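You operate a simulated robot arm through the tools that you are given. There is no shell and no other tool.

You are at the controls of a simulated robot arm. One attempt, no reset.

## Task
Scan slide R-42 at 2400 dpi.
Fine: load it, shut the scanner tray, slide the feed knob to Feed; watch the display; one scan; leave it loaded, the dial set and the scanner on.

The check looks at the end state, three seconds after you hand in, the way a careful person would. Anything else that was tipped, shoved, dropped, spilled or broken makes it a failure.

## Robot
A 7-joint arm with a two-finger parallel gripper, fixed in place. Base frame: the origin is on the floor under the middle of its stand, x ahead of it, y to its left, z up; the work surface is at about z = 800. Units: mm, rad, N and s.
With the tool pointing down near the work surface it reaches from about 440 to 900 mm from the base axis. Its first joint turns from -0.297 to 2.199 rad. Payload 1.57 kg.
The TCP is the grasp point between the finger pads, 30 mm short of the fingertips. In the tool frame z runs along the fingers and y along their closing line. Largest opening 80 mm; finger width 17, thickness 12; the body of the gripper, 40 by 82 mm, starts 80 mm behind the TCP.
Orientation is that of the tool frame in the base frame, as a unit quaternion [x, y, z, w]. With the fingers straight down and closing along the base's y, the tool's x points along the base's -x, its y along +y and its z along -z.

## Interface
- The arm moves only by the tool apply_moves. Its argument "increments" is a list of rows, each a list of 7 numbers: the shift along the tool's x, y, z in units of 500 mm (1.0 is 500 mm), then the turn, a rotation vector about the tool's x, y, z in units of 60 degrees (1.0 is 60 degrees), then the closure, from 0 (fully open) to 1 (shut). In form: [[x, y, z, rx, ry, rz, gripper], ...]. A call has 1 to 20 rows; each row is the pose to reach, as a shift and turn from the pose commanded when the call began, along the tool's axes at that moment. A call with a number of a shift or a turn outside -1 to 1 is refused whole. Rows are played at 5 a second. More than 50 mm and 0.15 rad between two rows, or a gripper value outside its range, and nothing of the call is played. Where a pose cannot be reached the arm comes as near as it can. A force on the tool above 40 N (or 10 N above the force at the start of the call, whichever is more), or a blocked arm, ends the call early, and 0.2 s more pass. Each finger travels about 45 mm/s and halts on what it meets, pressing with about 22 N; the grip force reading is that of the motor and also rises with nothing between the fingers. The clock runs only during rows and for 0.2 s after the last one: add rows that repeat a pose to give the fingers time. The reply holds the time, the measured pose of the TCP, the force on the tool along the base axes, the opening and the grip force, in the units named above and with some noise, with the torque about the TCP (base axes, N m) and any sound that the robot's microphone picked up.
- Cameras (640 x 400 px; columns grow to the right, rows downward): "scene" is fixed at [219.7, -500.1, 1538.7]; the picture's right is [0.35, -0.94, 0.00], its down [-0.67, -0.25, -0.70] and it looks along [0.66, 0.25, -0.71] (base axes); focal length 340 px, centre (320, 200). "wrist" rides on the gripper at [72, -7, -122] in the tool frame; the picture's right is [0.09, 1.00, 0.00], its down [-0.84, 0.08, -0.54] and it looks along [-0.54, 0.05, 0.84] (tool axes); focal length 238 px, centre (320, 200). There is no depth. A picture from a camera that has moved, and an enlarged one, comes with that camera's place and axes in the base frame and with its lens.
- snapshot(camera): a new picture of that camera. No time passes.
- move_column(by): slides the trunk up (or, below 0, down) by that many mm; the arm rides with it, the base frame stays. It gives what a move gives, with no picture.
- zoom(camera, box): a new picture of the part [left, top, right, bottom] of that camera's present view, enlarged. No time passes.
- job_done(): hands the job in; it is judged then, once.

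Nothing tells you positions but the pictures and the camera data. Unless the task says otherwise, let go and move clear before handing in.

The tools are called after "Request:" by a JSON object that holds its "fn" and its "kwargs". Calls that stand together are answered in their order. apply_moves: Moves the arm, as the interface text tells. Its arguments: {"type":"object","properties":{"increments":{"type":"array","items":{"type":"array","items":{"type":"number"}}}},"required":["increments"]} The other tools are called the same way: move_column (by) moves the trunk up or down; snapshot (camera) takes a picture; zoom (camera, box) takes an enlarged picture of a part of a camera's view; job_done () hands the job in.

At the start:

```text
clock: 0.0
tool_pos: [708.4, -34.2, 1081.7]
ee_rot: [0.0, 1.0, 0.0, 0.0]
force: [0.5, -0.8, 0.8]
ft_torque: [0.01, 0.0, 0.06]
opening: 79.9
finger_force: 0.1
trunk travel left (down, up): [-700.0, 90.0]
```

scene: 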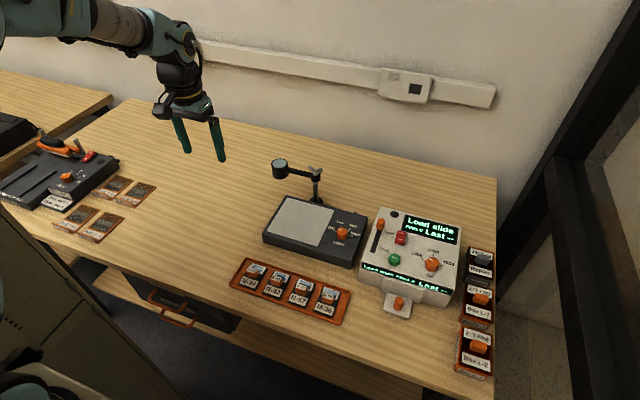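
wrist: 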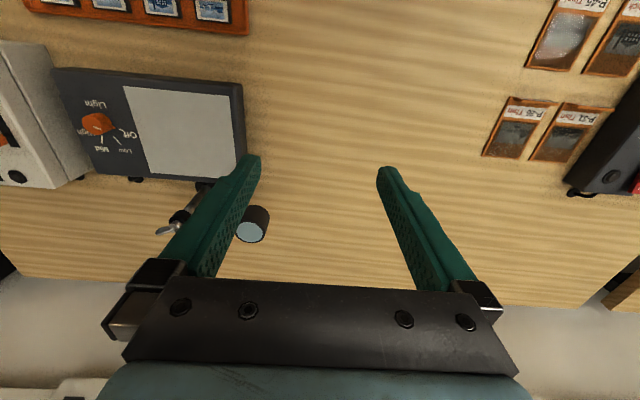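

I see a work surface with a light box, a slide scanner with display, a tray of four slides, and boxes at the right. I'll zoom in on the parts to read the labels before moving.

Request:
{"fn": "zoom", "kwargs": {"camera": "scene", "box": [350, 190, 510, 320]}}

Request:
{"fn": "zoom", "kwargs": {"camera": "scene", "box": [220, 240, 360, 340]}}

Request:
{"fn": "zoom", "kwargs": {"camera": "scene", "box": [440, 230, 520, 390]}}

Request:
{"fn": "zoom", "kwargs": {"camera": "scene", "box": [0, 120, 170, 250]}}

Request:
{"fn": "zoom", "kwargs": {"camera": "scene", "box": [250, 150, 390, 270]}}

```text
3.08 times, centred on (430, 255) of scene
camera zoom: at [219.7, -500.1, 1538.7], right [0.35, -0.94, 0.0], down [-0.67, -0.25, -0.7], along [0.66, 0.25, -0.71], focal length 1047 px, centre (-18, 31)
```

zoom: 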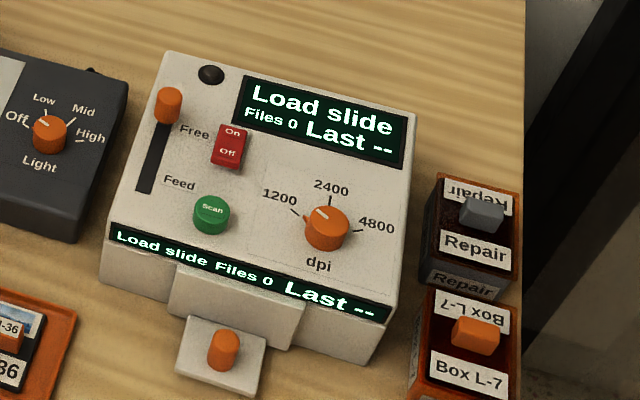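

```text
4.00 times, centred on (290, 290) of scene
camera zoom: at [219.7, -500.1, 1538.7], right [0.35, -0.94, 0.0], down [-0.67, -0.25, -0.7], along [0.66, 0.25, -0.71], focal length 1361 px, centre (440, -160)
```

zoom: 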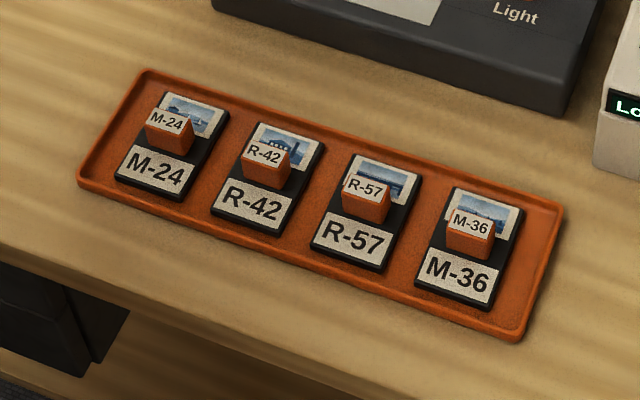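

```text
2.50 times, centred on (480, 310) of scene
camera zoom: at [219.7, -500.1, 1538.7], right [0.35, -0.94, 0.0], down [-0.67, -0.25, -0.7], along [0.66, 0.25, -0.71], focal length 851 px, centre (-80, -75)
```

zoom: 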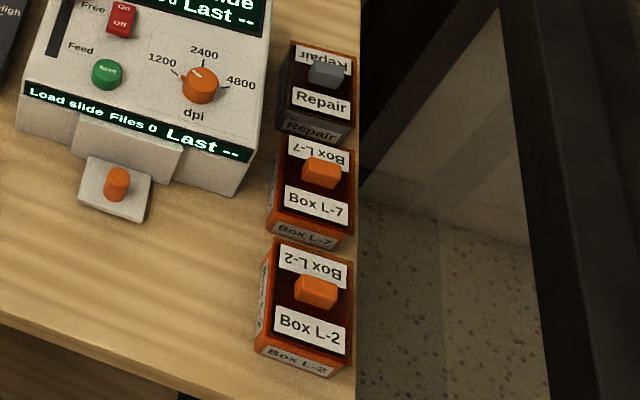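

```text
3.08 times, centred on (85, 185) of scene
camera zoom: at [219.7, -500.1, 1538.7], right [0.35, -0.94, 0.0], down [-0.67, -0.25, -0.7], along [0.66, 0.25, -0.71], focal length 1047 px, centre (1043, 246)
```

zoom: 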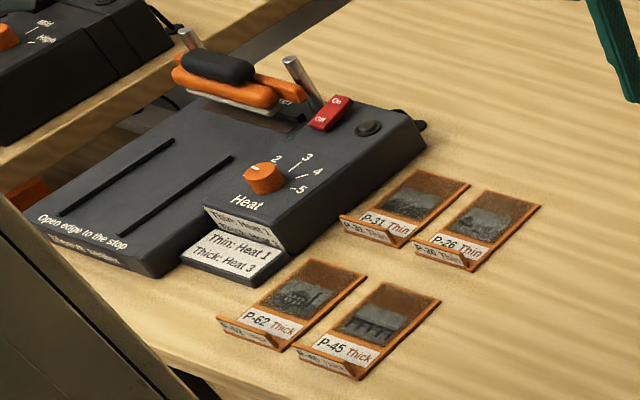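

```text
3.33 times, centred on (320, 210) of scene
camera zoom: at [219.7, -500.1, 1538.7], right [0.35, -0.94, 0.0], down [-0.67, -0.25, -0.7], along [0.66, 0.25, -0.71], focal length 1134 px, centre (320, 167)
```

zoom: 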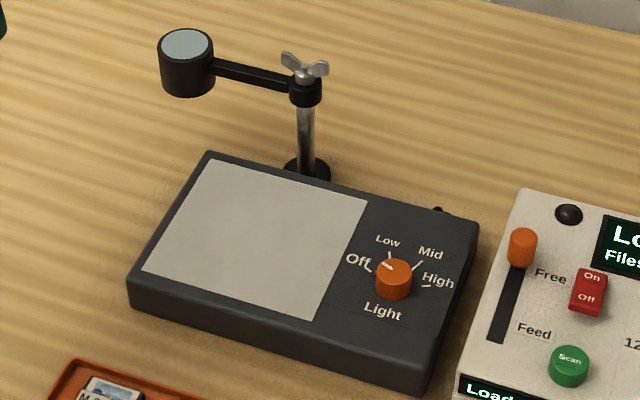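

The scanner shows "Load slide", Files 0, with the dial near 1200 and the feed knob at Free. I take R-42 to be near (584, -250) and the scanner to span about x 675–860, y -635 to -430. I'll move above that side at a safe height to check reach and get a better view.

Request:
{"fn": "apply_moves", "kwargs": {"increments": [[0.02, -0.076, 0, 0, 0, 0, 0], [0.04, -0.152, 0, 0, 0, 0, 0], [0.06, -0.228, 0, 0, 0, 0, 0], [0.08, -0.304, 0, 0, 0, 0, 0], [0.1, -0.38, 0, 0, 0, 0, 0], [0.12, -0.456, 0, 0, 0, 0, 0], [0.14, -0.532, 0, 0, 0, 0, 0]]}}

Request:
{"fn": "snapshot", "kwargs": {"camera": "wrist"}}

Request:
{"fn": "snapshot", "kwargs": {"camera": "scene"}}

```text
clock: 1.6
tool_pos: [637.9, -301.4, 1081.9]
ee_rot: [-0.001, 1.0, 0.0, 0.0]
force: [0.8, -0.2, 0.3]
ft_torque: [-0.01, -0.02, 0.01]
opening: 79.9
finger_force: 0.0
trunk travel left (down, up): [-700.0, 90.0]
```

```text
taken
camera wrist: at [565.6, -308.4, 1203.5], right [-0.09, 1.0, 0.0], down [0.84, 0.08, 0.54], along [0.54, 0.05, -0.84], focal length 238 px, centre (320, 200)
```

wrist: 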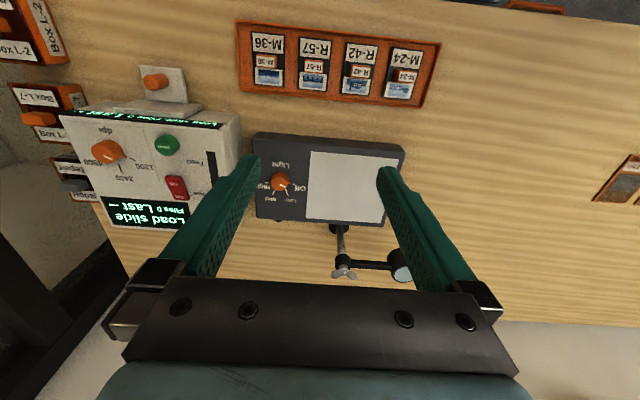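

```text
taken
```

scene: 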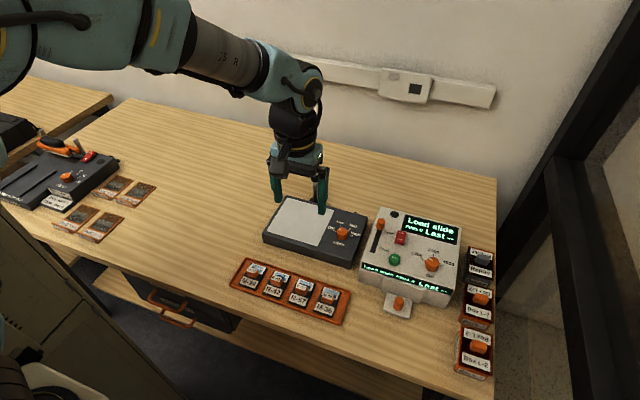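

The arm follows well so far. I'll continue toward the scanner to test the reach there and look at it closely.

Request:
{"fn": "apply_moves", "kwargs": {"increments": [[0.02, -0.08, 0, 0, 0, 0, 0], [0.04, -0.16, 0, 0, 0, 0, 0], [0.06, -0.24, 0, 0, 0, 0, 0], [0.08, -0.32, 0, 0, 0, 0, 0], [0.1, -0.4, 0, 0, 0, 0, 0], [0.1, -0.46, 0, 0, 0, 0, 0]]}}

Request:
{"fn": "snapshot", "kwargs": {"camera": "wrist"}}

Request:
{"fn": "snapshot", "kwargs": {"camera": "scene"}}

```text
clock: 3.0
tool_pos: [594.1, -527.9, 1080.9]
ee_rot: [-0.001, 1.0, 0.0, 0.0]
force: [-0.2, -0.3, 1.4]
ft_torque: [-0.02, -0.01, -0.02]
opening: 79.9
finger_force: 0.0
trunk travel left (down, up): [-700.0, 90.0]
```

```text
taken
camera wrist: at [521.1, -534.3, 1202.4], right [-0.09, 1.0, 0.0], down [0.84, 0.08, 0.54], along [0.54, 0.05, -0.84], focal length 238 px, centre (320, 200)
```

wrist: 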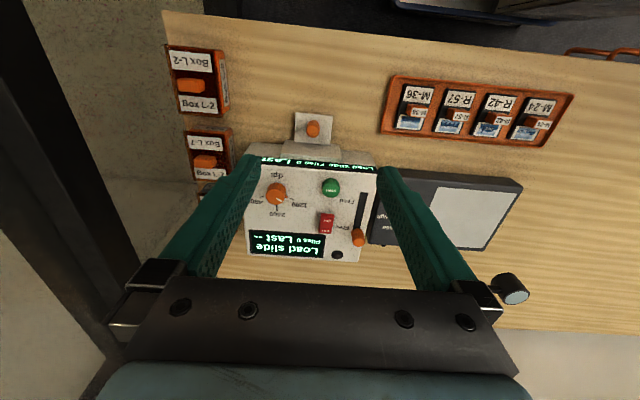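

```text
taken
```

scene: 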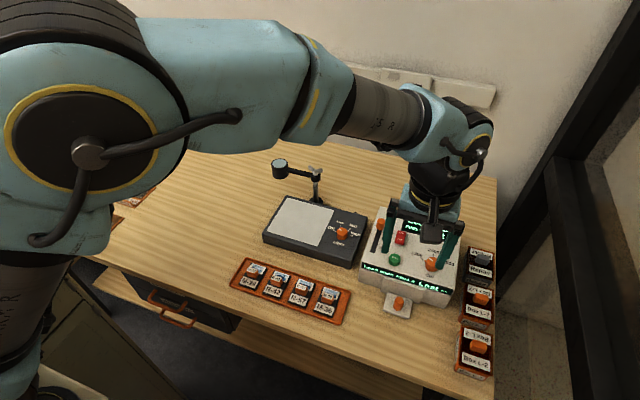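

The arm reaches over the scanner. I'll zoom in on the scanner, its tray and the slide tray from this view.

Request:
{"fn": "zoom", "kwargs": {"camera": "wrist", "box": [230, 90, 390, 190]}}

Request:
{"fn": "zoom", "kwargs": {"camera": "wrist", "box": [230, 150, 410, 270]}}

Request:
{"fn": "zoom", "kwargs": {"camera": "wrist", "box": [370, 60, 590, 160]}}

```text
4.00 times, centred on (310, 140) of wrist
camera zoom: at [521.1, -534.3, 1202.4], right [-0.09, 1.0, 0.0], down [0.84, 0.08, 0.54], along [0.54, 0.05, -0.84], focal length 953 px, centre (360, 440)
```

zoom: 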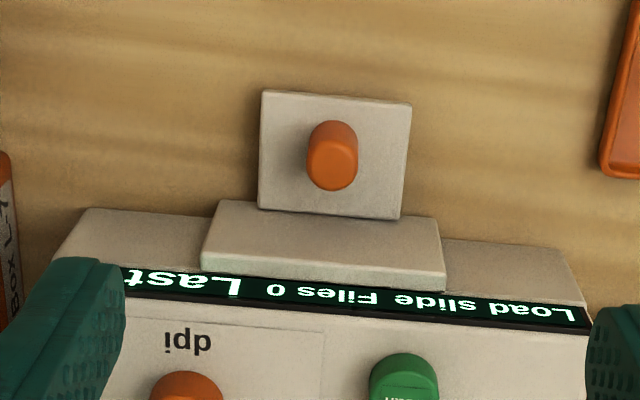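

```text
3.33 times, centred on (320, 210) of wrist
camera zoom: at [521.1, -534.3, 1202.4], right [-0.09, 1.0, 0.0], down [0.84, 0.08, 0.54], along [0.54, 0.05, -0.84], focal length 794 px, centre (320, 167)
```

zoom: 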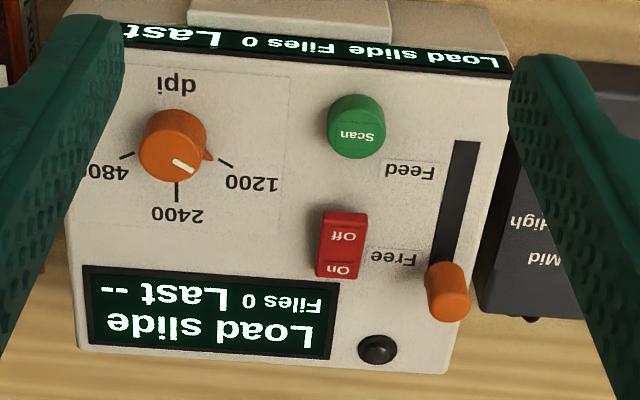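

```text
2.91 times, centred on (480, 110) of wrist
camera zoom: at [521.1, -534.3, 1202.4], right [-0.09, 1.0, 0.0], down [0.84, 0.08, 0.54], along [0.54, 0.05, -0.84], focal length 693 px, centre (-146, 462)
```

zoom: 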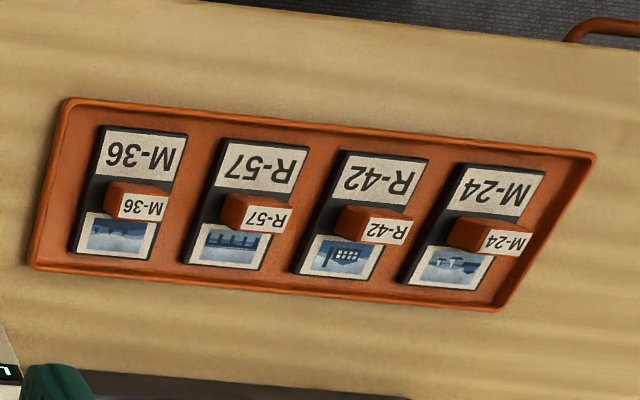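

The tray is shut with an upright knob near (629, -533, 852). The dial pointer sits at 1200, and 2400 points straight back (+x). I'll move closer over the dial for exact positions and to check reach.

Request:
{"fn": "apply_moves", "kwargs": {"increments": [[-0.05, -0.02, 0.04, 0, 0, 0, 0], [-0.1, -0.04, 0.09, 0, 0, 0, 0], [-0.15, -0.06, 0.14, 0, 0, 0, 0], [-0.172, -0.07, 0.16, 0, 0, 0, 0]]}}

Request:
{"fn": "snapshot", "kwargs": {"camera": "wrist"}}

Request:
{"fn": "snapshot", "kwargs": {"camera": "scene"}}

```text
clock: 4.0
tool_pos: [678.4, -564.9, 1000.9]
ee_rot: [0.0, 1.0, 0.0, 0.0]
force: [-1.0, 0.0, 0.3]
ft_torque: [-0.02, -0.01, 0.0]
opening: 80.1
finger_force: 0.0
trunk travel left (down, up): [-700.0, 90.0]
```

```text
taken
camera wrist: at [605.4, -572.2, 1123.4], right [-0.09, 1.0, 0.0], down [0.84, 0.08, 0.54], along [0.54, 0.05, -0.84], focal length 238 px, centre (320, 200)
```

wrist: 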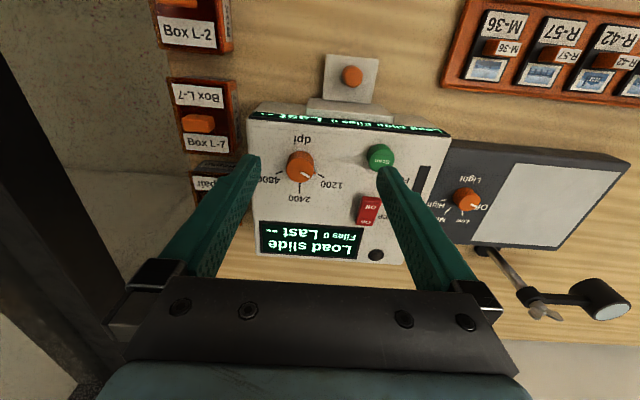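

```text
taken
```

scene: 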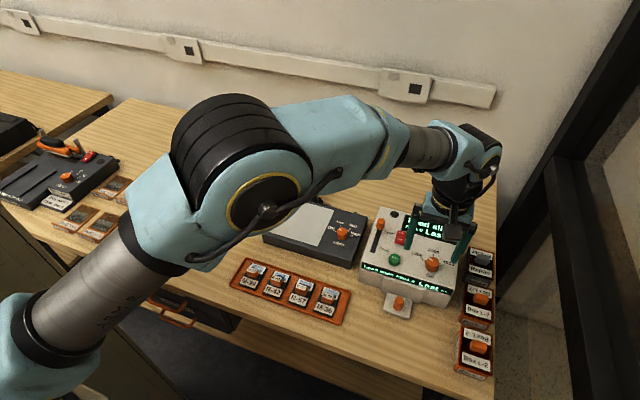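

Request:
{"fn": "zoom", "kwargs": {"camera": "wrist", "box": [240, 130, 400, 230]}}

Request:
{"fn": "zoom", "kwargs": {"camera": "scene", "box": [390, 230, 470, 310]}}

```text
4.00 times, centred on (320, 180) of wrist
camera zoom: at [605.4, -572.2, 1123.4], right [-0.09, 1.0, 0.0], down [0.84, 0.08, 0.54], along [0.54, 0.05, -0.84], focal length 953 px, centre (320, 280)
```

zoom: 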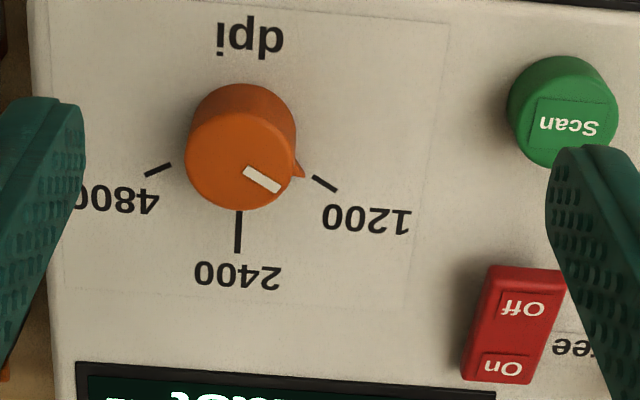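

```text
5.00 times, centred on (430, 270) of scene
camera zoom: at [219.7, -500.1, 1538.7], right [0.35, -0.94, 0.0], down [-0.67, -0.25, -0.7], along [0.66, 0.25, -0.71], focal length 1701 px, centre (-230, -150)
```

zoom: 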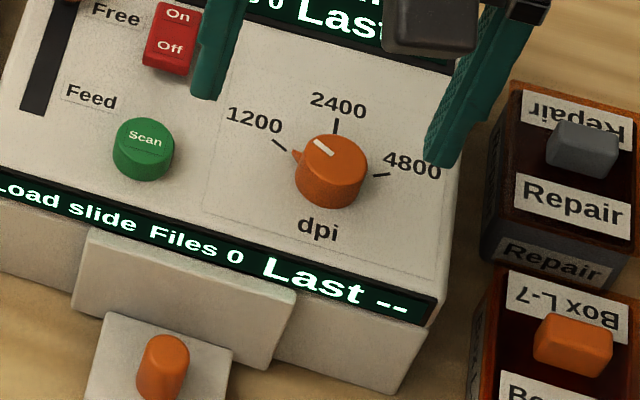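

The dial's top centre triangulates to about (706, -581, 917) with a diameter of about 26 mm. It needs roughly 60° clockwise to reach 2400. I'll pre-rotate the gripper by -30°, half-close it, and hover above the dial.

Request:
{"fn": "apply_moves", "kwargs": {"increments": [[-0.014, -0.008, 0.01, 0, 0, -0.125, 0.1], [-0.028, -0.016, 0.02, 0, 0, -0.25, 0.2], [-0.042, -0.025, 0.03, 0, 0, -0.375, 0.3], [-0.056, -0.033, 0.04, 0, 0, -0.5, 0.35], [-0.056, -0.033, 0.06, 0, 0, -0.5, 0.35], [-0.056, -0.033, 0.06, 0, 0, -0.5, 0.35]]}}

Request:
{"fn": "snapshot", "kwargs": {"camera": "wrist"}}

Request:
{"fn": "snapshot", "kwargs": {"camera": "scene"}}

```text
clock: 5.4
tool_pos: [702.8, -581.1, 971.2]
ee_rot: [-0.259, 0.966, 0.0, 0.0]
force: [-0.3, 0.6, 0.5]
ft_torque: [0.01, 0.0, 0.0]
opening: 52.1
finger_force: 0.0
trunk travel left (down, up): [-700.0, 90.0]
```

```text
taken
camera wrist: at [644.1, -623.3, 1092.7], right [-0.58, 0.82, 0.0], down [0.69, 0.49, 0.54], along [0.44, 0.31, -0.84], focal length 238 px, centre (320, 200)
```

wrist: 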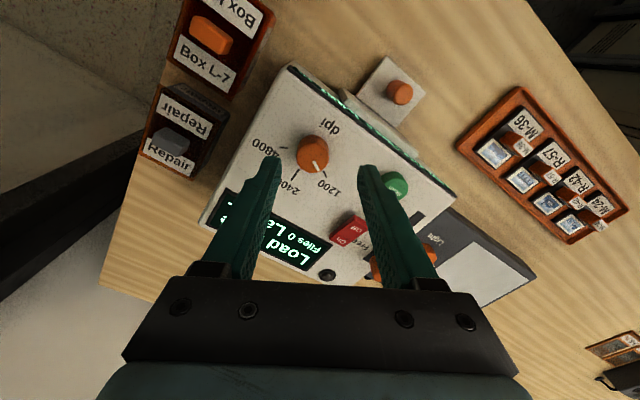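

```text
taken
```

scene: 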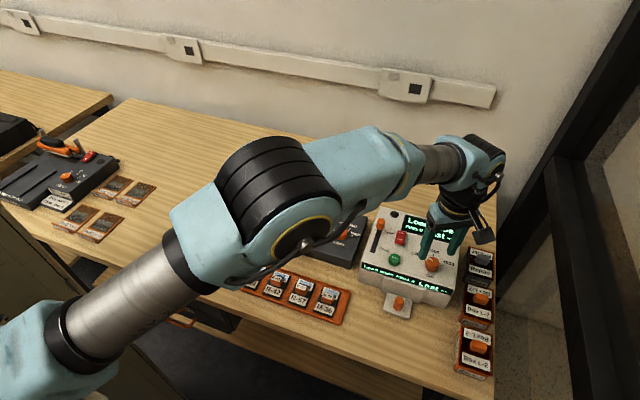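

Request:
{"fn": "zoom", "kwargs": {"camera": "wrist", "box": [240, 110, 400, 210]}}

Request:
{"fn": "zoom", "kwargs": {"camera": "scene", "box": [390, 200, 490, 300]}}

```text
4.00 times, centred on (320, 160) of wrist
camera zoom: at [644.1, -623.3, 1092.7], right [-0.58, 0.82, 0.0], down [0.69, 0.49, 0.54], along [0.44, 0.31, -0.84], focal length 953 px, centre (320, 360)
```

zoom: 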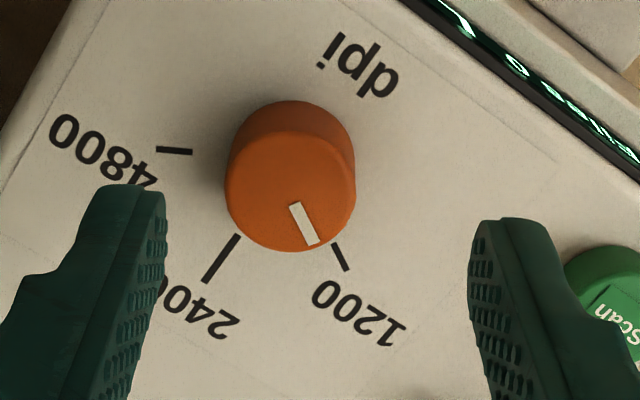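

```text
4.00 times, centred on (440, 250) of scene
camera zoom: at [219.7, -500.1, 1538.7], right [0.35, -0.94, 0.0], down [-0.67, -0.25, -0.7], along [0.66, 0.25, -0.71], focal length 1361 px, centre (-160, 0)
```

zoom: 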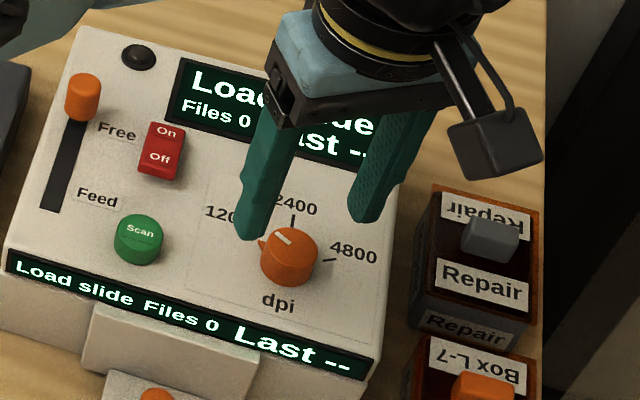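

The dial sits about 6 mm to the side of the finger midline. I'll correct that and descend so the fingertips straddle the dial just above the panel.

Request:
{"fn": "apply_moves", "kwargs": {"increments": [[-0.003, -0.006, 0.0, 0, 0, 0, 0.35], [-0.005, -0.011, 0.02, 0, 0, 0, 0.35], [-0.005, -0.011, 0.045, 0, 0, 0, 0.35], [-0.005, -0.011, 0.068, 0, 0, 0, 0.35], [-0.005, -0.011, 0.068, 0, 0, 0, 0.35]]}}

Request:
{"fn": "zoom", "kwargs": {"camera": "wrist", "box": [240, 110, 400, 210]}}

Request:
{"fn": "zoom", "kwargs": {"camera": "scene", "box": [390, 200, 490, 300]}}

```text
clock: 6.6
tool_pos: [706.2, -586.1, 937.6]
ee_rot: [-0.259, 0.966, 0.0, -0.001]
force: [-1.0, -0.5, 0.1]
ft_torque: [0.0, -0.04, -0.02]
opening: 51.8
finger_force: 0.1
trunk travel left (down, up): [-700.0, 90.0]
```

```text
4.00 times, centred on (320, 160) of wrist
camera zoom: at [648.4, -627.5, 1059.4], right [-0.58, 0.82, 0.0], down [0.69, 0.49, 0.54], along [0.44, 0.31, -0.84], focal length 953 px, centre (320, 360)
```

zoom: 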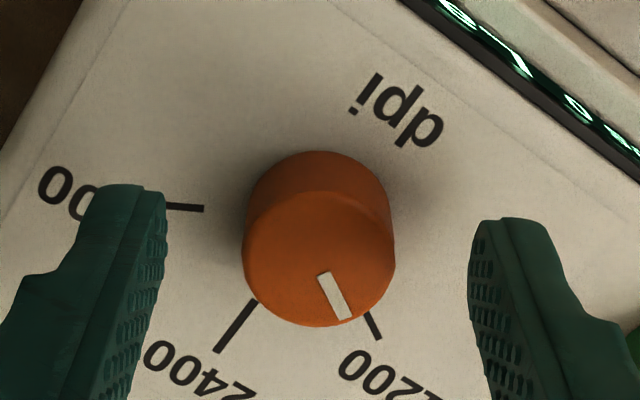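

```text
4.00 times, centred on (440, 250) of scene
camera zoom: at [219.7, -500.1, 1538.7], right [0.35, -0.94, 0.0], down [-0.67, -0.25, -0.7], along [0.66, 0.25, -0.71], focal length 1361 px, centre (-160, 0)
```

zoom: 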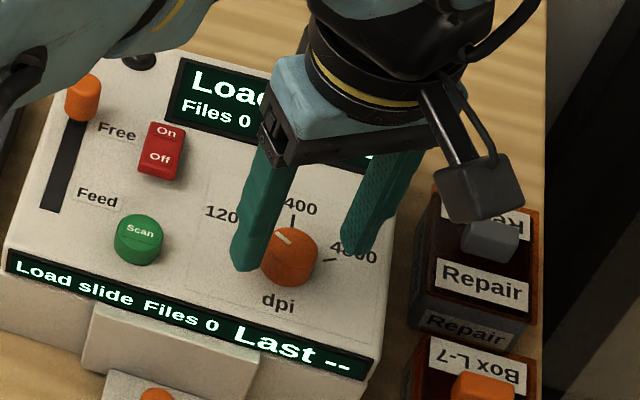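

The fingers straddle the dial evenly. I'll close on it first and check the grip before turning.

Request:
{"fn": "apply_moves", "kwargs": {"increments": [[0, 0, 0, 0, 0, 0, 0.6], [0, 0, 0, 0, 0, 0, 0.8], [0, 0, 0, 0, 0, 0, 0.8], [0, 0, 0, 0, 0, 0, 0.8]]}}

Request:
{"fn": "zoom", "kwargs": {"camera": "wrist", "box": [240, 110, 400, 210]}}

```text
clock: 7.6
tool_pos: [708.5, -585.7, 937.9]
ee_rot: [-0.259, 0.966, -0.001, 0.0]
force: [-0.1, -0.1, -0.1]
ft_torque: [0.01, -0.01, 0.02]
opening: 16.3
finger_force: 0.1
trunk travel left (down, up): [-700.0, 90.0]
```

```text
4.00 times, centred on (320, 160) of wrist
camera zoom: at [648.4, -627.4, 1059.5], right [-0.58, 0.82, 0.0], down [0.69, 0.49, 0.54], along [0.44, 0.31, -0.84], focal length 953 px, centre (320, 360)
```

zoom: 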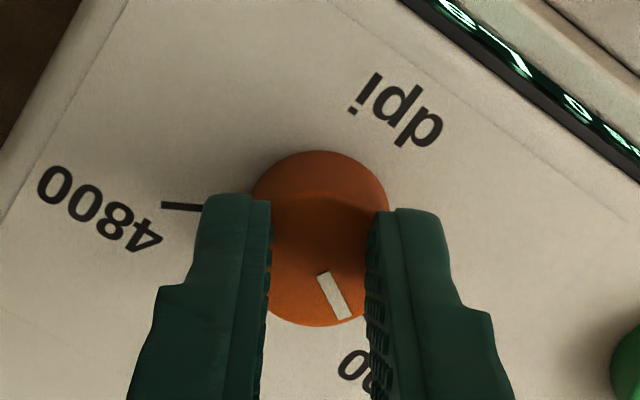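

The fingers closed above the dial (no grip force), so its top is lower than I took it. Two wrist views put it at about (712, -583, 904), with the panel at about z 887. I'll reopen, shift slightly and descend about 16 mm.

Request:
{"fn": "apply_moves", "kwargs": {"increments": [[0, 0, 0, 0, 0, 0, 0.5], [-0.006, 0, 0, 0, 0, 0, 0.35], [-0.011, 0, 0, 0, 0, 0, 0.35], [-0.011, 0, 0.015, 0, 0, 0, 0.35], [-0.011, 0, 0.031, 0, 0, 0, 0.35], [-0.011, 0, 0.031, 0, 0, 0, 0.35]]}}

Request:
{"fn": "zoom", "kwargs": {"camera": "wrist", "box": [240, 110, 400, 210]}}

Request:
{"fn": "zoom", "kwargs": {"camera": "scene", "box": [390, 200, 490, 300]}}

```text
clock: 9.0
tool_pos: [712.2, -581.9, 923.6]
ee_rot: [-0.258, 0.966, 0.001, 0.0]
force: [-0.8, 1.2, -0.1]
ft_torque: [0.05, -0.02, 0.02]
opening: 51.9
finger_force: 0.0
trunk travel left (down, up): [-700.0, 90.0]
```

```text
4.00 times, centred on (320, 160) of wrist
camera zoom: at [653.1, -623.8, 1044.1], right [-0.58, 0.82, 0.0], down [0.69, 0.49, 0.54], along [0.44, 0.31, -0.84], focal length 953 px, centre (320, 360)
```

zoom: 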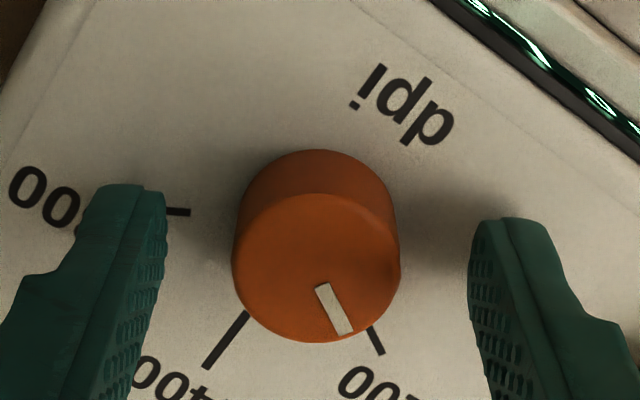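

```text
4.00 times, centred on (440, 250) of scene
camera zoom: at [219.7, -500.1, 1538.7], right [0.35, -0.94, 0.0], down [-0.67, -0.25, -0.7], along [0.66, 0.25, -0.71], focal length 1361 px, centre (-160, 0)
```

zoom: 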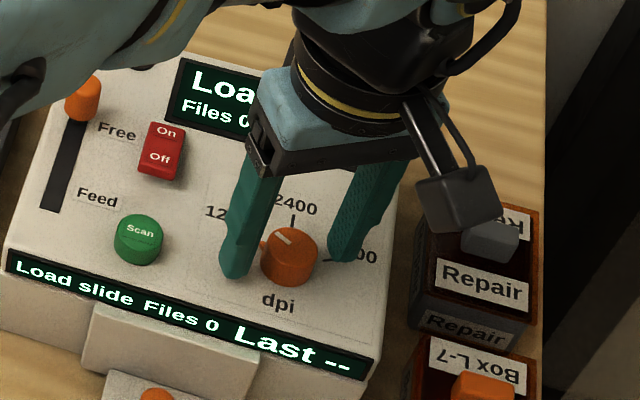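

Request:
{"fn": "apply_moves", "kwargs": {"increments": [[0, 0, 0, 0, 0, 0, 0.6], [0, 0, 0, 0, 0, 0, 0.8], [0, 0, 0, 0, 0, 0, 0.8], [0, 0, 0, 0, 0, 0, 0.8]]}}

Request:
{"fn": "zoom", "kwargs": {"camera": "wrist", "box": [240, 110, 400, 210]}}

```text
clock: 10.0
tool_pos: [712.6, -581.9, 923.0]
ee_rot: [-0.259, 0.966, -0.002, 0.001]
force: [3.1, -5.3, -1.2]
ft_torque: [-0.12, -0.24, -0.02]
opening: 27.4
finger_force: 35.5
trunk travel left (down, up): [-700.0, 90.0]
```

```text
4.00 times, centred on (320, 160) of wrist
camera zoom: at [653.3, -624.2, 1044.2], right [-0.58, 0.82, 0.0], down [0.69, 0.49, 0.54], along [0.44, 0.31, -0.84], focal length 953 px, centre (320, 360)
```

zoom: 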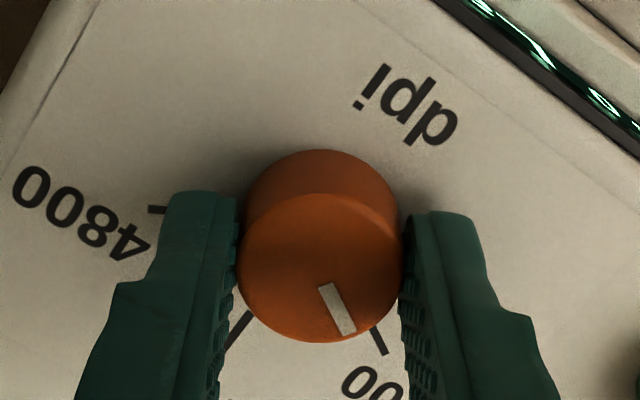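

The dial is gripped (27.4 mm). Now I'll turn it about 58° clockwise and look.

Request:
{"fn": "apply_moves", "kwargs": {"increments": [[0, 0, 0, 0, 0, 0.12, 0.8], [0, 0, 0, 0, 0, 0.24, 0.8], [0, 0, 0, 0, 0, 0.36, 0.8], [0, 0, 0, 0, 0, 0.48, 0.8], [0, 0, 0, 0, 0, 0.6, 0.8], [0, 0, 0, 0, 0, 0.72, 0.8], [0, 0, 0, 0, 0, 0.84, 0.8], [0, 0, 0, 0, 0, 0.97, 0.8], [0, 0, 0, 0, 0, 0.97, 0.8]]}}

Request:
{"fn": "zoom", "kwargs": {"camera": "wrist", "box": [240, 110, 400, 210]}}

Request:
{"fn": "zoom", "kwargs": {"camera": "scene", "box": [390, 200, 490, 300]}}

```text
clock: 12.0
tool_pos: [713.2, -583.2, 922.4]
ee_rot: [0.243, 0.97, -0.001, 0.001]
force: [-1.7, 6.1, 17.4]
ft_torque: [0.33, 0.32, -0.02]
opening: 27.2
finger_force: 37.4
trunk travel left (down, up): [-700.0, 90.0]
```

```text
4.00 times, centred on (320, 160) of wrist
camera zoom: at [645.8, -554.9, 1044.0], right [0.39, 0.92, 0.0], down [0.77, -0.33, 0.54], along [0.5, -0.21, -0.84], focal length 953 px, centre (320, 360)
```

zoom: 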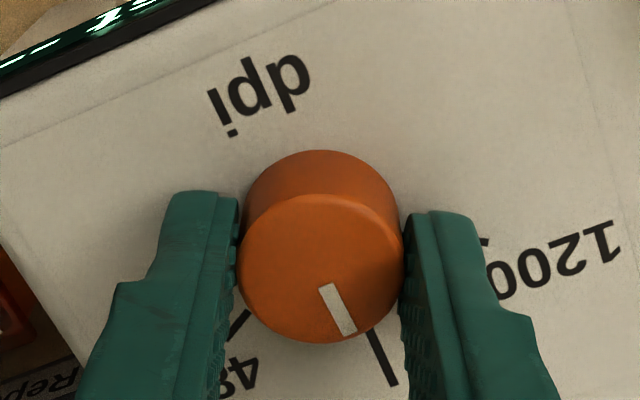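

```text
4.00 times, centred on (440, 250) of scene
camera zoom: at [219.7, -500.1, 1538.7], right [0.35, -0.94, 0.0], down [-0.67, -0.25, -0.7], along [0.66, 0.25, -0.71], focal length 1361 px, centre (-160, 0)
```

zoom: 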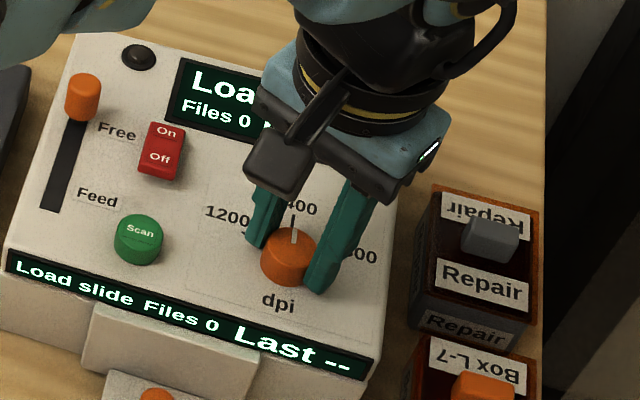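

The pointer lines up with 2400 now. I'll release, rise clear, and verify the dial.

Request:
{"fn": "apply_moves", "kwargs": {"increments": [[0, 0, 0, 0, 0, 0, 0.6], [0, 0, 0, 0, 0, 0, 0.35], [0, 0, -0.02, 0, 0, 0, 0.35], [0, 0, -0.07, 0, 0, 0, 0.35], [0, 0, -0.15, 0, 0, -0.1, 0.2], [0, 0, -0.2, 0, 0, -0.23, 0.1], [0, 0, -0.2, 0, 0, -0.35, 0], [0, 0, -0.2, 0, 0, -0.47, 0]]}}

Request:
{"fn": "zoom", "kwargs": {"camera": "wrist", "box": [220, 80, 420, 205]}}

Request:
{"fn": "zoom", "kwargs": {"camera": "scene", "box": [390, 200, 490, 300]}}

```text
clock: 13.8
tool_pos: [712.4, -583.6, 1022.6]
ee_rot: [0.0, 1.0, 0.0, 0.0]
force: [-0.7, 0.0, 0.2]
ft_torque: [0.02, 0.0, -0.03]
opening: 80.1
finger_force: 0.1
trunk travel left (down, up): [-700.0, 90.0]
```

```text
3.20 times, centred on (320, 142) of wrist
camera zoom: at [640.2, -590.9, 1143.9], right [-0.09, 1.0, 0.0], down [0.84, 0.08, 0.54], along [0.54, 0.05, -0.84], focal length 763 px, centre (320, 384)
```

zoom: 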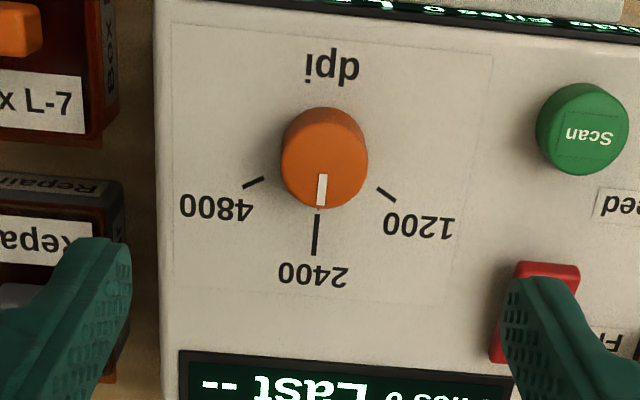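

```text
4.00 times, centred on (440, 250) of scene
camera zoom: at [219.7, -500.1, 1538.7], right [0.35, -0.94, 0.0], down [-0.67, -0.25, -0.7], along [0.66, 0.25, -0.71], focal length 1361 px, centre (-160, 0)
```

zoom: 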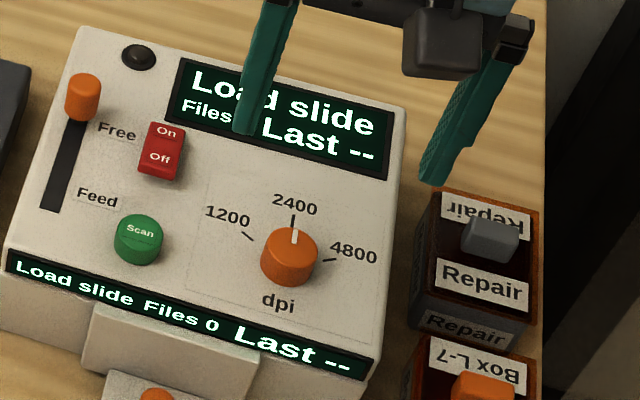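

The dial is set at 2400. Next I'll hover over the tray knob at the scanner's front for a close look.

Request:
{"fn": "apply_moves", "kwargs": {"increments": [[0.06, 0.03, 0, 0, 0, 0, 0], [0.12, 0.06, 0.02, 0, 0, 0, 0], [0.17, 0.09, 0.05, 0, 0, 0, 0], [0.19, 0.1, 0.1, 0, 0, 0, 0], [0.19, 0.1, 0.1, 0, 0, 0, 0]]}}

Request:
{"fn": "snapshot", "kwargs": {"camera": "wrist"}}

Request:
{"fn": "zoom", "kwargs": {"camera": "wrist", "box": [240, 70, 400, 170]}}

```text
clock: 15.0
tool_pos: [615.9, -533.0, 971.7]
ee_rot: [-0.001, 1.0, 0.0, 0.0]
force: [0.3, 0.1, 0.5]
ft_torque: [0.02, 0.0, -0.03]
opening: 79.9
finger_force: 0.1
trunk travel left (down, up): [-700.0, 90.0]
```

```text
taken
camera wrist: at [543.6, -541.1, 1093.0], right [-0.09, 1.0, 0.0], down [0.84, 0.08, 0.54], along [0.54, 0.05, -0.84], focal length 238 px, centre (320, 200)
```

wrist: 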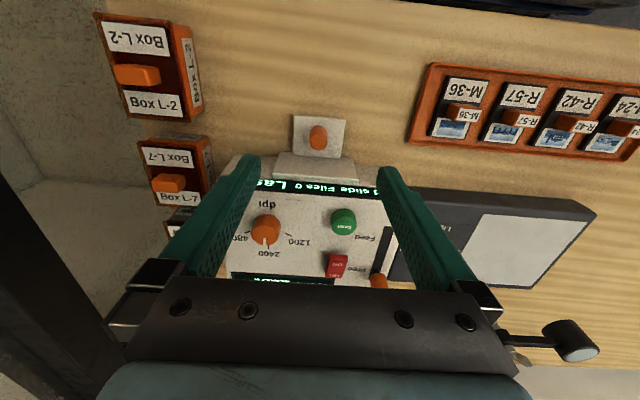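

```text
4.00 times, centred on (320, 120) of wrist
camera zoom: at [543.6, -541.1, 1093.0], right [-0.09, 1.0, 0.0], down [0.84, 0.08, 0.54], along [0.54, 0.05, -0.84], focal length 953 px, centre (320, 520)
```

zoom: 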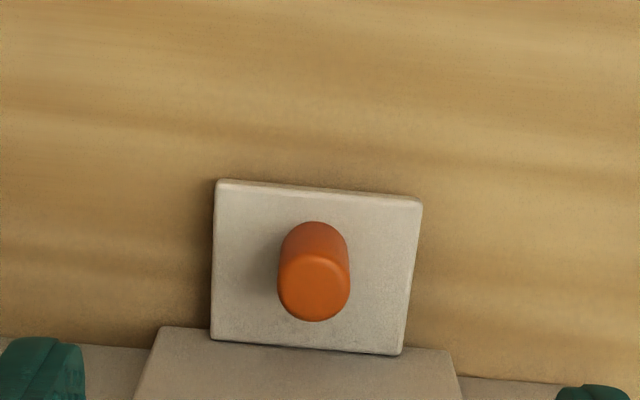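

Request:
{"fn": "apply_moves", "kwargs": {"increments": [[-0.015, -0.002, 0.04, 0, 0, 0, 0.2], [-0.032, -0.003, 0.09, 0, 0, 0, 0.4], [-0.032, -0.003, 0.142, 0, 0, 0, 0.5], [-0.032, -0.003, 0.142, 0, 0, 0, 0.5]]}}

Request:
{"fn": "zoom", "kwargs": {"camera": "wrist", "box": [240, 90, 400, 190]}}

Request:
{"fn": "zoom", "kwargs": {"camera": "scene", "box": [350, 230, 450, 330]}}

```text
clock: 16.0
tool_pos: [634.4, -535.9, 902.5]
ee_rot: [0.0, 1.0, 0.0, 0.0]
force: [-0.7, 0.4, 0.5]
ft_torque: [0.01, 0.02, -0.02]
opening: 39.9
finger_force: 0.1
trunk travel left (down, up): [-700.0, 90.0]
```

```text
4.00 times, centred on (320, 140) of wrist
camera zoom: at [561.7, -541.8, 1023.2], right [-0.09, 1.0, 0.0], down [0.84, 0.08, 0.54], along [0.54, 0.05, -0.84], focal length 953 px, centre (320, 440)
```

zoom: 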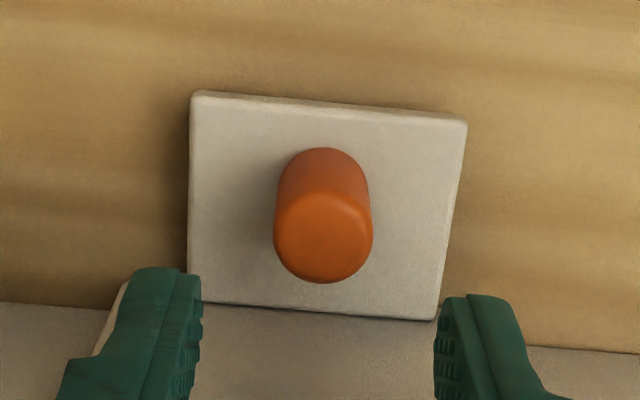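

```text
4.00 times, centred on (400, 280) of scene
camera zoom: at [219.7, -500.1, 1538.7], right [0.35, -0.94, 0.0], down [-0.67, -0.25, -0.7], along [0.66, 0.25, -0.71], focal length 1361 px, centre (0, -120)
```

zoom: 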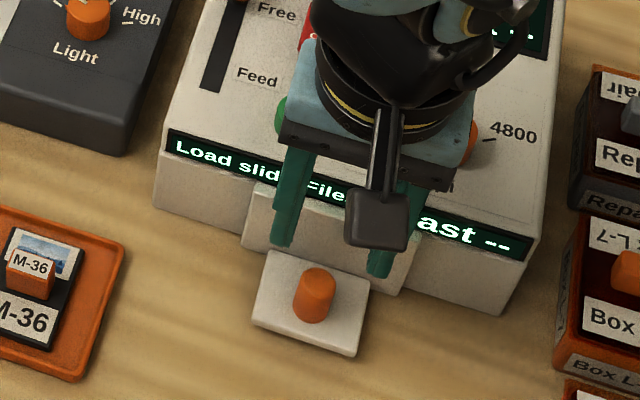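

Two views put the tray knob's top centre at (630, -535, 842), with the tray plate at z≈814. I'll descend around it and grip.

Request:
{"fn": "apply_moves", "kwargs": {"increments": [[0.006, 0.0, 0.03, 0, 0, 0, 0.5], [0.006, 0.001, 0.07, 0, 0, 0, 0.5], [0.006, 0.001, 0.1, 0, 0, 0, 0.5], [0.006, 0.001, 0.1, 0, 0, 0, 0.5]]}}

Request:
{"fn": "zoom", "kwargs": {"camera": "wrist", "box": [240, 110, 400, 210]}}

```text
clock: 17.0
tool_pos: [631.3, -533.3, 851.5]
ee_rot: [0.0, 1.0, 0.0, 0.0]
force: [-0.1, -0.4, -0.4]
ft_torque: [-0.03, 0.03, 0.0]
opening: 40.0
finger_force: 0.0
trunk travel left (down, up): [-700.0, 90.0]
```

```text
4.00 times, centred on (320, 160) of wrist
camera zoom: at [559.2, -540.7, 973.8], right [-0.09, 1.0, 0.0], down [0.84, 0.08, 0.54], along [0.54, 0.05, -0.84], focal length 953 px, centre (320, 360)
```

zoom: 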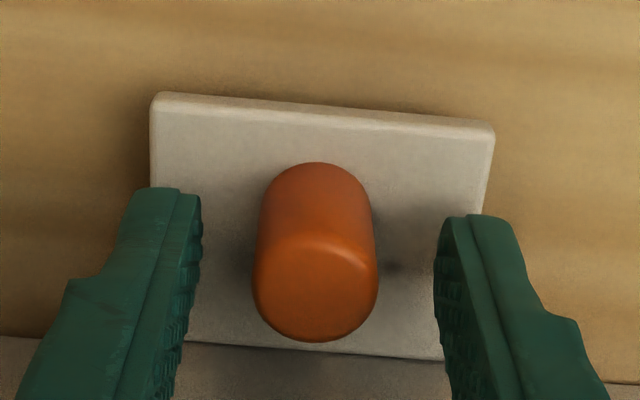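

Request:
{"fn": "apply_moves", "kwargs": {"increments": [[0, 0, 0, 0, 0, 0, 0.7], [0, 0, 0, 0, 0, 0, 0.95], [0, 0, 0, 0, 0, 0, 0.95], [0, 0, 0, 0, 0, 0, 0.95]]}}

Request:
{"fn": "zoom", "kwargs": {"camera": "wrist", "box": [240, 110, 400, 210]}}

```text
clock: 18.0
tool_pos: [630.8, -534.9, 853.2]
ee_rot: [0.0, 1.0, -0.001, 0.001]
force: [0.4, -7.1, -1.5]
ft_torque: [-0.17, -0.03, -0.02]
opening: 18.9
finger_force: 33.0
trunk travel left (down, up): [-700.0, 90.0]
```

```text
4.00 times, centred on (320, 160) of wrist
camera zoom: at [559.0, -541.4, 973.9], right [-0.09, 1.0, 0.0], down [0.84, 0.08, 0.54], along [0.54, 0.05, -0.84], focal length 953 px, centre (320, 360)
```

zoom: 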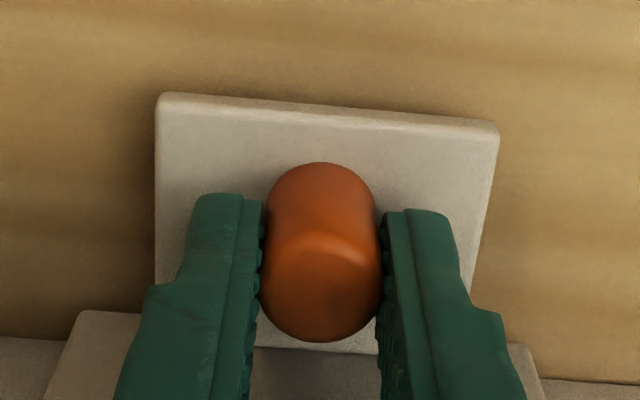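

The knob is gripped (18.9 mm). I'll pull the tray toward -x slowly, watching the force.

Request:
{"fn": "apply_moves", "kwargs": {"increments": [[0.01, 0, 0, 0, 0, 0, 0.95], [0.02, 0, 0, 0, 0, 0, 0.95], [0.035, 0, 0, 0, 0, 0, 0.95], [0.05, 0, 0, 0, 0, 0, 0.95], [0.065, 0, 0, 0, 0, 0, 0.95], [0.08, 0, 0, 0, 0, 0, 0.95], [0.1, 0, 0, 0, 0, 0, 0.95]]}}

Request:
{"fn": "snapshot", "kwargs": {"camera": "wrist"}}

Request:
{"fn": "zoom", "kwargs": {"camera": "scene", "box": [340, 190, 480, 340]}}

```text
clock: 19.6
tool_pos: [580.4, -534.8, 852.9]
ee_rot: [0.0, 1.0, -0.001, 0.002]
force: [0.1, -6.4, 14.3]
ft_torque: [-0.16, 0.57, -0.02]
opening: 18.8
finger_force: 33.3
trunk travel left (down, up): [-700.0, 90.0]
```

```text
taken
camera wrist: at [507.7, -541.4, 973.8], right [-0.09, 1.0, 0.0], down [0.84, 0.08, 0.54], along [0.54, 0.05, -0.84], focal length 238 px, centre (320, 200)
```

wrist: 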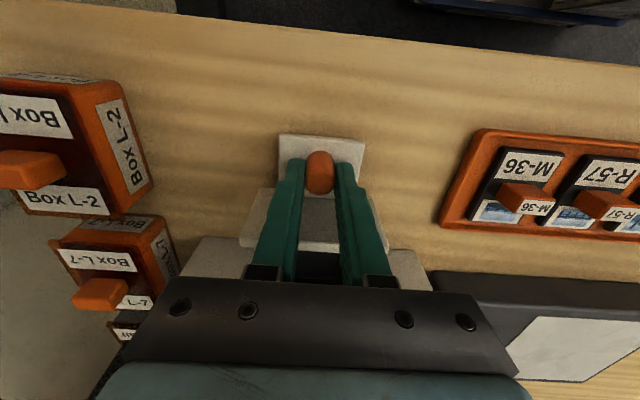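

```text
2.67 times, centred on (410, 265) of scene
camera zoom: at [219.7, -500.1, 1538.7], right [0.35, -0.94, 0.0], down [-0.67, -0.25, -0.7], along [0.66, 0.25, -0.71], focal length 907 px, centre (80, 27)
```

zoom: 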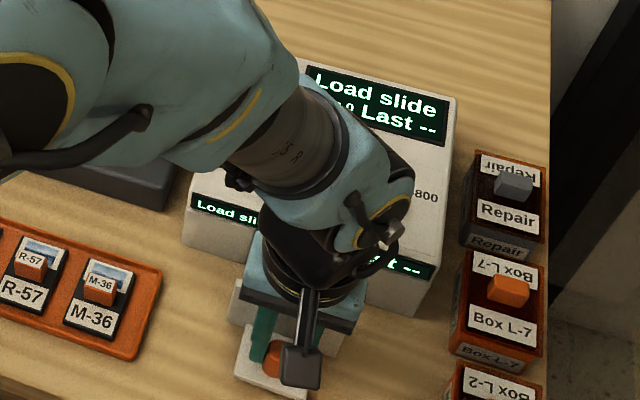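

The tray came out 50 mm. I'll zoom to see how far it opened.

Request:
{"fn": "zoom", "kwargs": {"camera": "wrist", "box": [220, 120, 460, 270]}}

```text
2.67 times, centred on (340, 195) of wrist
camera zoom: at [507.7, -541.4, 973.8], right [-0.09, 1.0, 0.0], down [0.84, 0.08, 0.54], along [0.54, 0.05, -0.84], focal length 636 px, centre (267, 213)
```

zoom: 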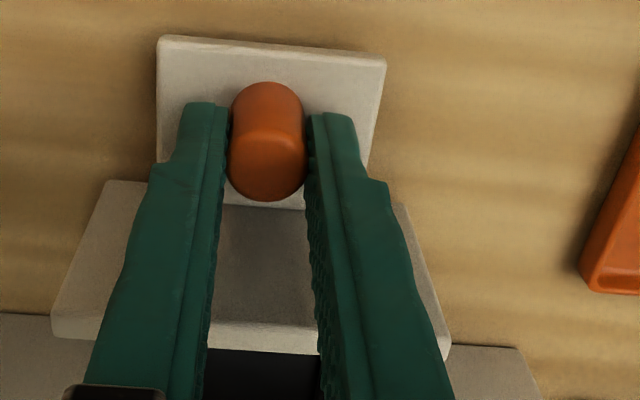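

The white front block moves with the knob and a dark tray bed is appearing behind it. I'll pull further, gently, until it reaches its stop.

Request:
{"fn": "apply_moves", "kwargs": {"increments": [[0.012, 0, 0, 0, 0, 0, 0.95], [0.025, 0, 0, 0, 0, 0, 0.95], [0.04, 0, 0, 0, 0, 0, 0.95], [0.055, 0, 0, 0, 0, 0, 0.95], [0.07, 0, 0, 0, 0, 0, 0.95]]}}

Request:
{"fn": "zoom", "kwargs": {"camera": "wrist", "box": [200, 100, 480, 275]}}

Request:
{"fn": "snapshot", "kwargs": {"camera": "scene"}}

```text
clock: 20.8
tool_pos: [545.9, -535.4, 852.2]
ee_rot: [-0.001, 1.0, -0.001, 0.002]
force: [0.4, -14.2, 17.8]
ft_torque: [-0.46, -0.39, -0.05]
opening: 19.0
finger_force: 33.3
trunk travel left (down, up): [-700.0, 90.0]
```

```text
2.29 times, centred on (340, 188) of wrist
camera zoom: at [473.4, -541.2, 973.6], right [-0.09, 1.0, 0.0], down [0.84, 0.08, 0.54], along [0.54, 0.05, -0.84], focal length 545 px, centre (274, 229)
```

zoom: 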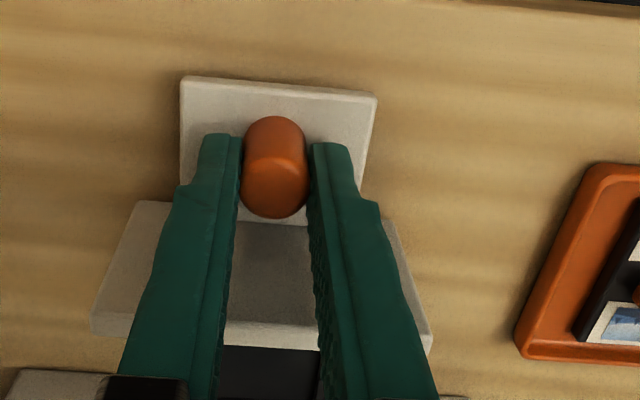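

```text
taken
```

scene: 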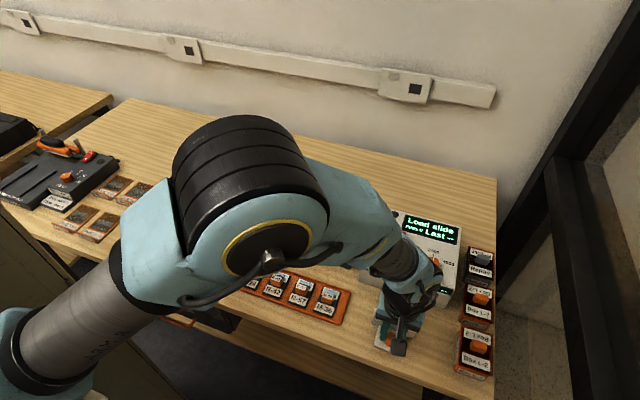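

The tray is now 85 mm out. I'll try a little further to find the stop.

Request:
{"fn": "apply_moves", "kwargs": {"increments": [[0.005, 0, 0, 0, 0, 0, 0.95], [0.01, 0, 0, 0, 0, 0, 0.95], [0.015, 0, 0, 0, 0, 0, 0.95], [0.02, 0, 0, 0, 0, 0, 0.95]]}}

Request:
{"fn": "zoom", "kwargs": {"camera": "scene", "box": [340, 190, 500, 360]}}

Request:
{"fn": "snapshot", "kwargs": {"camera": "wrist"}}

```text
clock: 21.8
tool_pos: [537.9, -533.8, 851.9]
ee_rot: [-0.001, 1.0, -0.002, 0.002]
force: [14.6, -19.9, 9.2]
ft_torque: [-0.63, -0.55, 0.05]
opening: 19.2
finger_force: 33.1
trunk travel left (down, up): [-700.0, 90.0]
```

```text
2.35 times, centred on (420, 275) of scene
camera zoom: at [219.7, -500.1, 1538.7], right [0.35, -0.94, 0.0], down [-0.67, -0.25, -0.7], along [0.66, 0.25, -0.71], focal length 801 px, centre (85, 24)
```

zoom: 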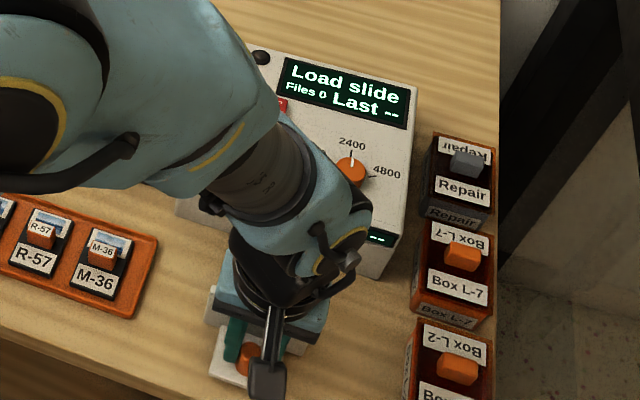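

```text
taken
camera wrist: at [465.9, -541.3, 973.2], right [-0.09, 1.0, 0.0], down [0.83, 0.08, 0.55], along [0.54, 0.05, -0.84], focal length 238 px, centre (320, 200)
```

wrist: 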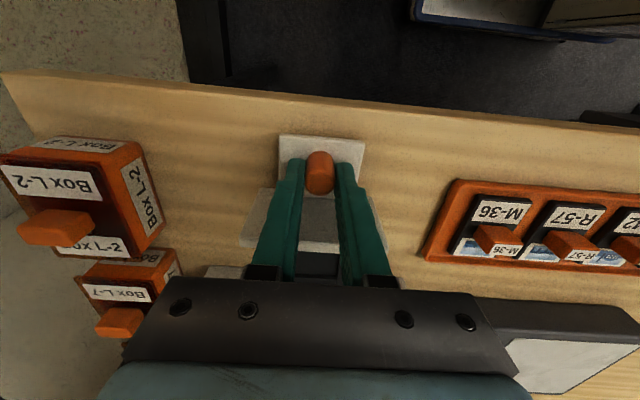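

The tray hit its stop at about 92 mm of travel and the scanner has not moved. I'll ease off, release the knob, rise, and look at the tray bed.

Request:
{"fn": "apply_moves", "kwargs": {"increments": [[-0.004, 0, 0, 0, 0, 0, 0.95], [-0.004, 0, 0, 0, 0, 0, 0.7], [-0.004, 0, 0, 0, 0, 0, 0.5], [-0.004, 0, -0.02, 0, 0, 0, 0.5], [-0.004, 0, -0.08, 0, 0, 0, 0.5], [-0.004, 0, -0.17, 0, 0, 0, 0.3], [-0.004, 0, -0.26, 0, 0, 0, 0.1], [-0.004, 0, -0.3, 0, 0, 0, 0]]}}

Request:
{"fn": "snapshot", "kwargs": {"camera": "wrist"}}

Request:
{"fn": "snapshot", "kwargs": {"camera": "scene"}}

```text
clock: 23.6
tool_pos: [537.6, -537.1, 1003.8]
ee_rot: [0.001, 1.0, 0.0, 0.0]
force: [0.3, 0.4, 0.6]
ft_torque: [0.01, 0.04, -0.01]
opening: 79.8
finger_force: 0.1
trunk travel left (down, up): [-700.0, 90.0]
```

```text
taken
camera wrist: at [464.5, -544.4, 1125.7], right [-0.09, 1.0, 0.0], down [0.84, 0.08, 0.54], along [0.54, 0.05, -0.84], focal length 238 px, centre (320, 200)
```

wrist: 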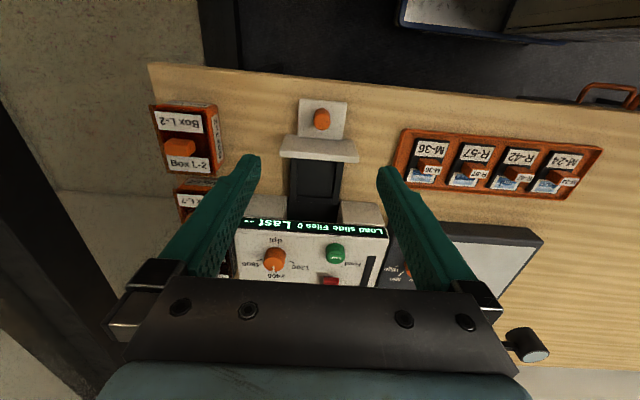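

```text
taken
```

scene: 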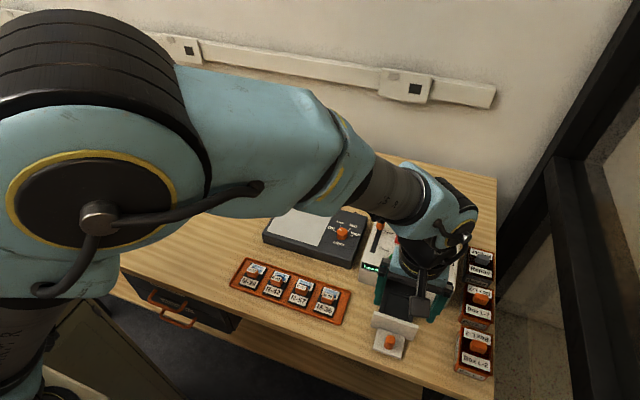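

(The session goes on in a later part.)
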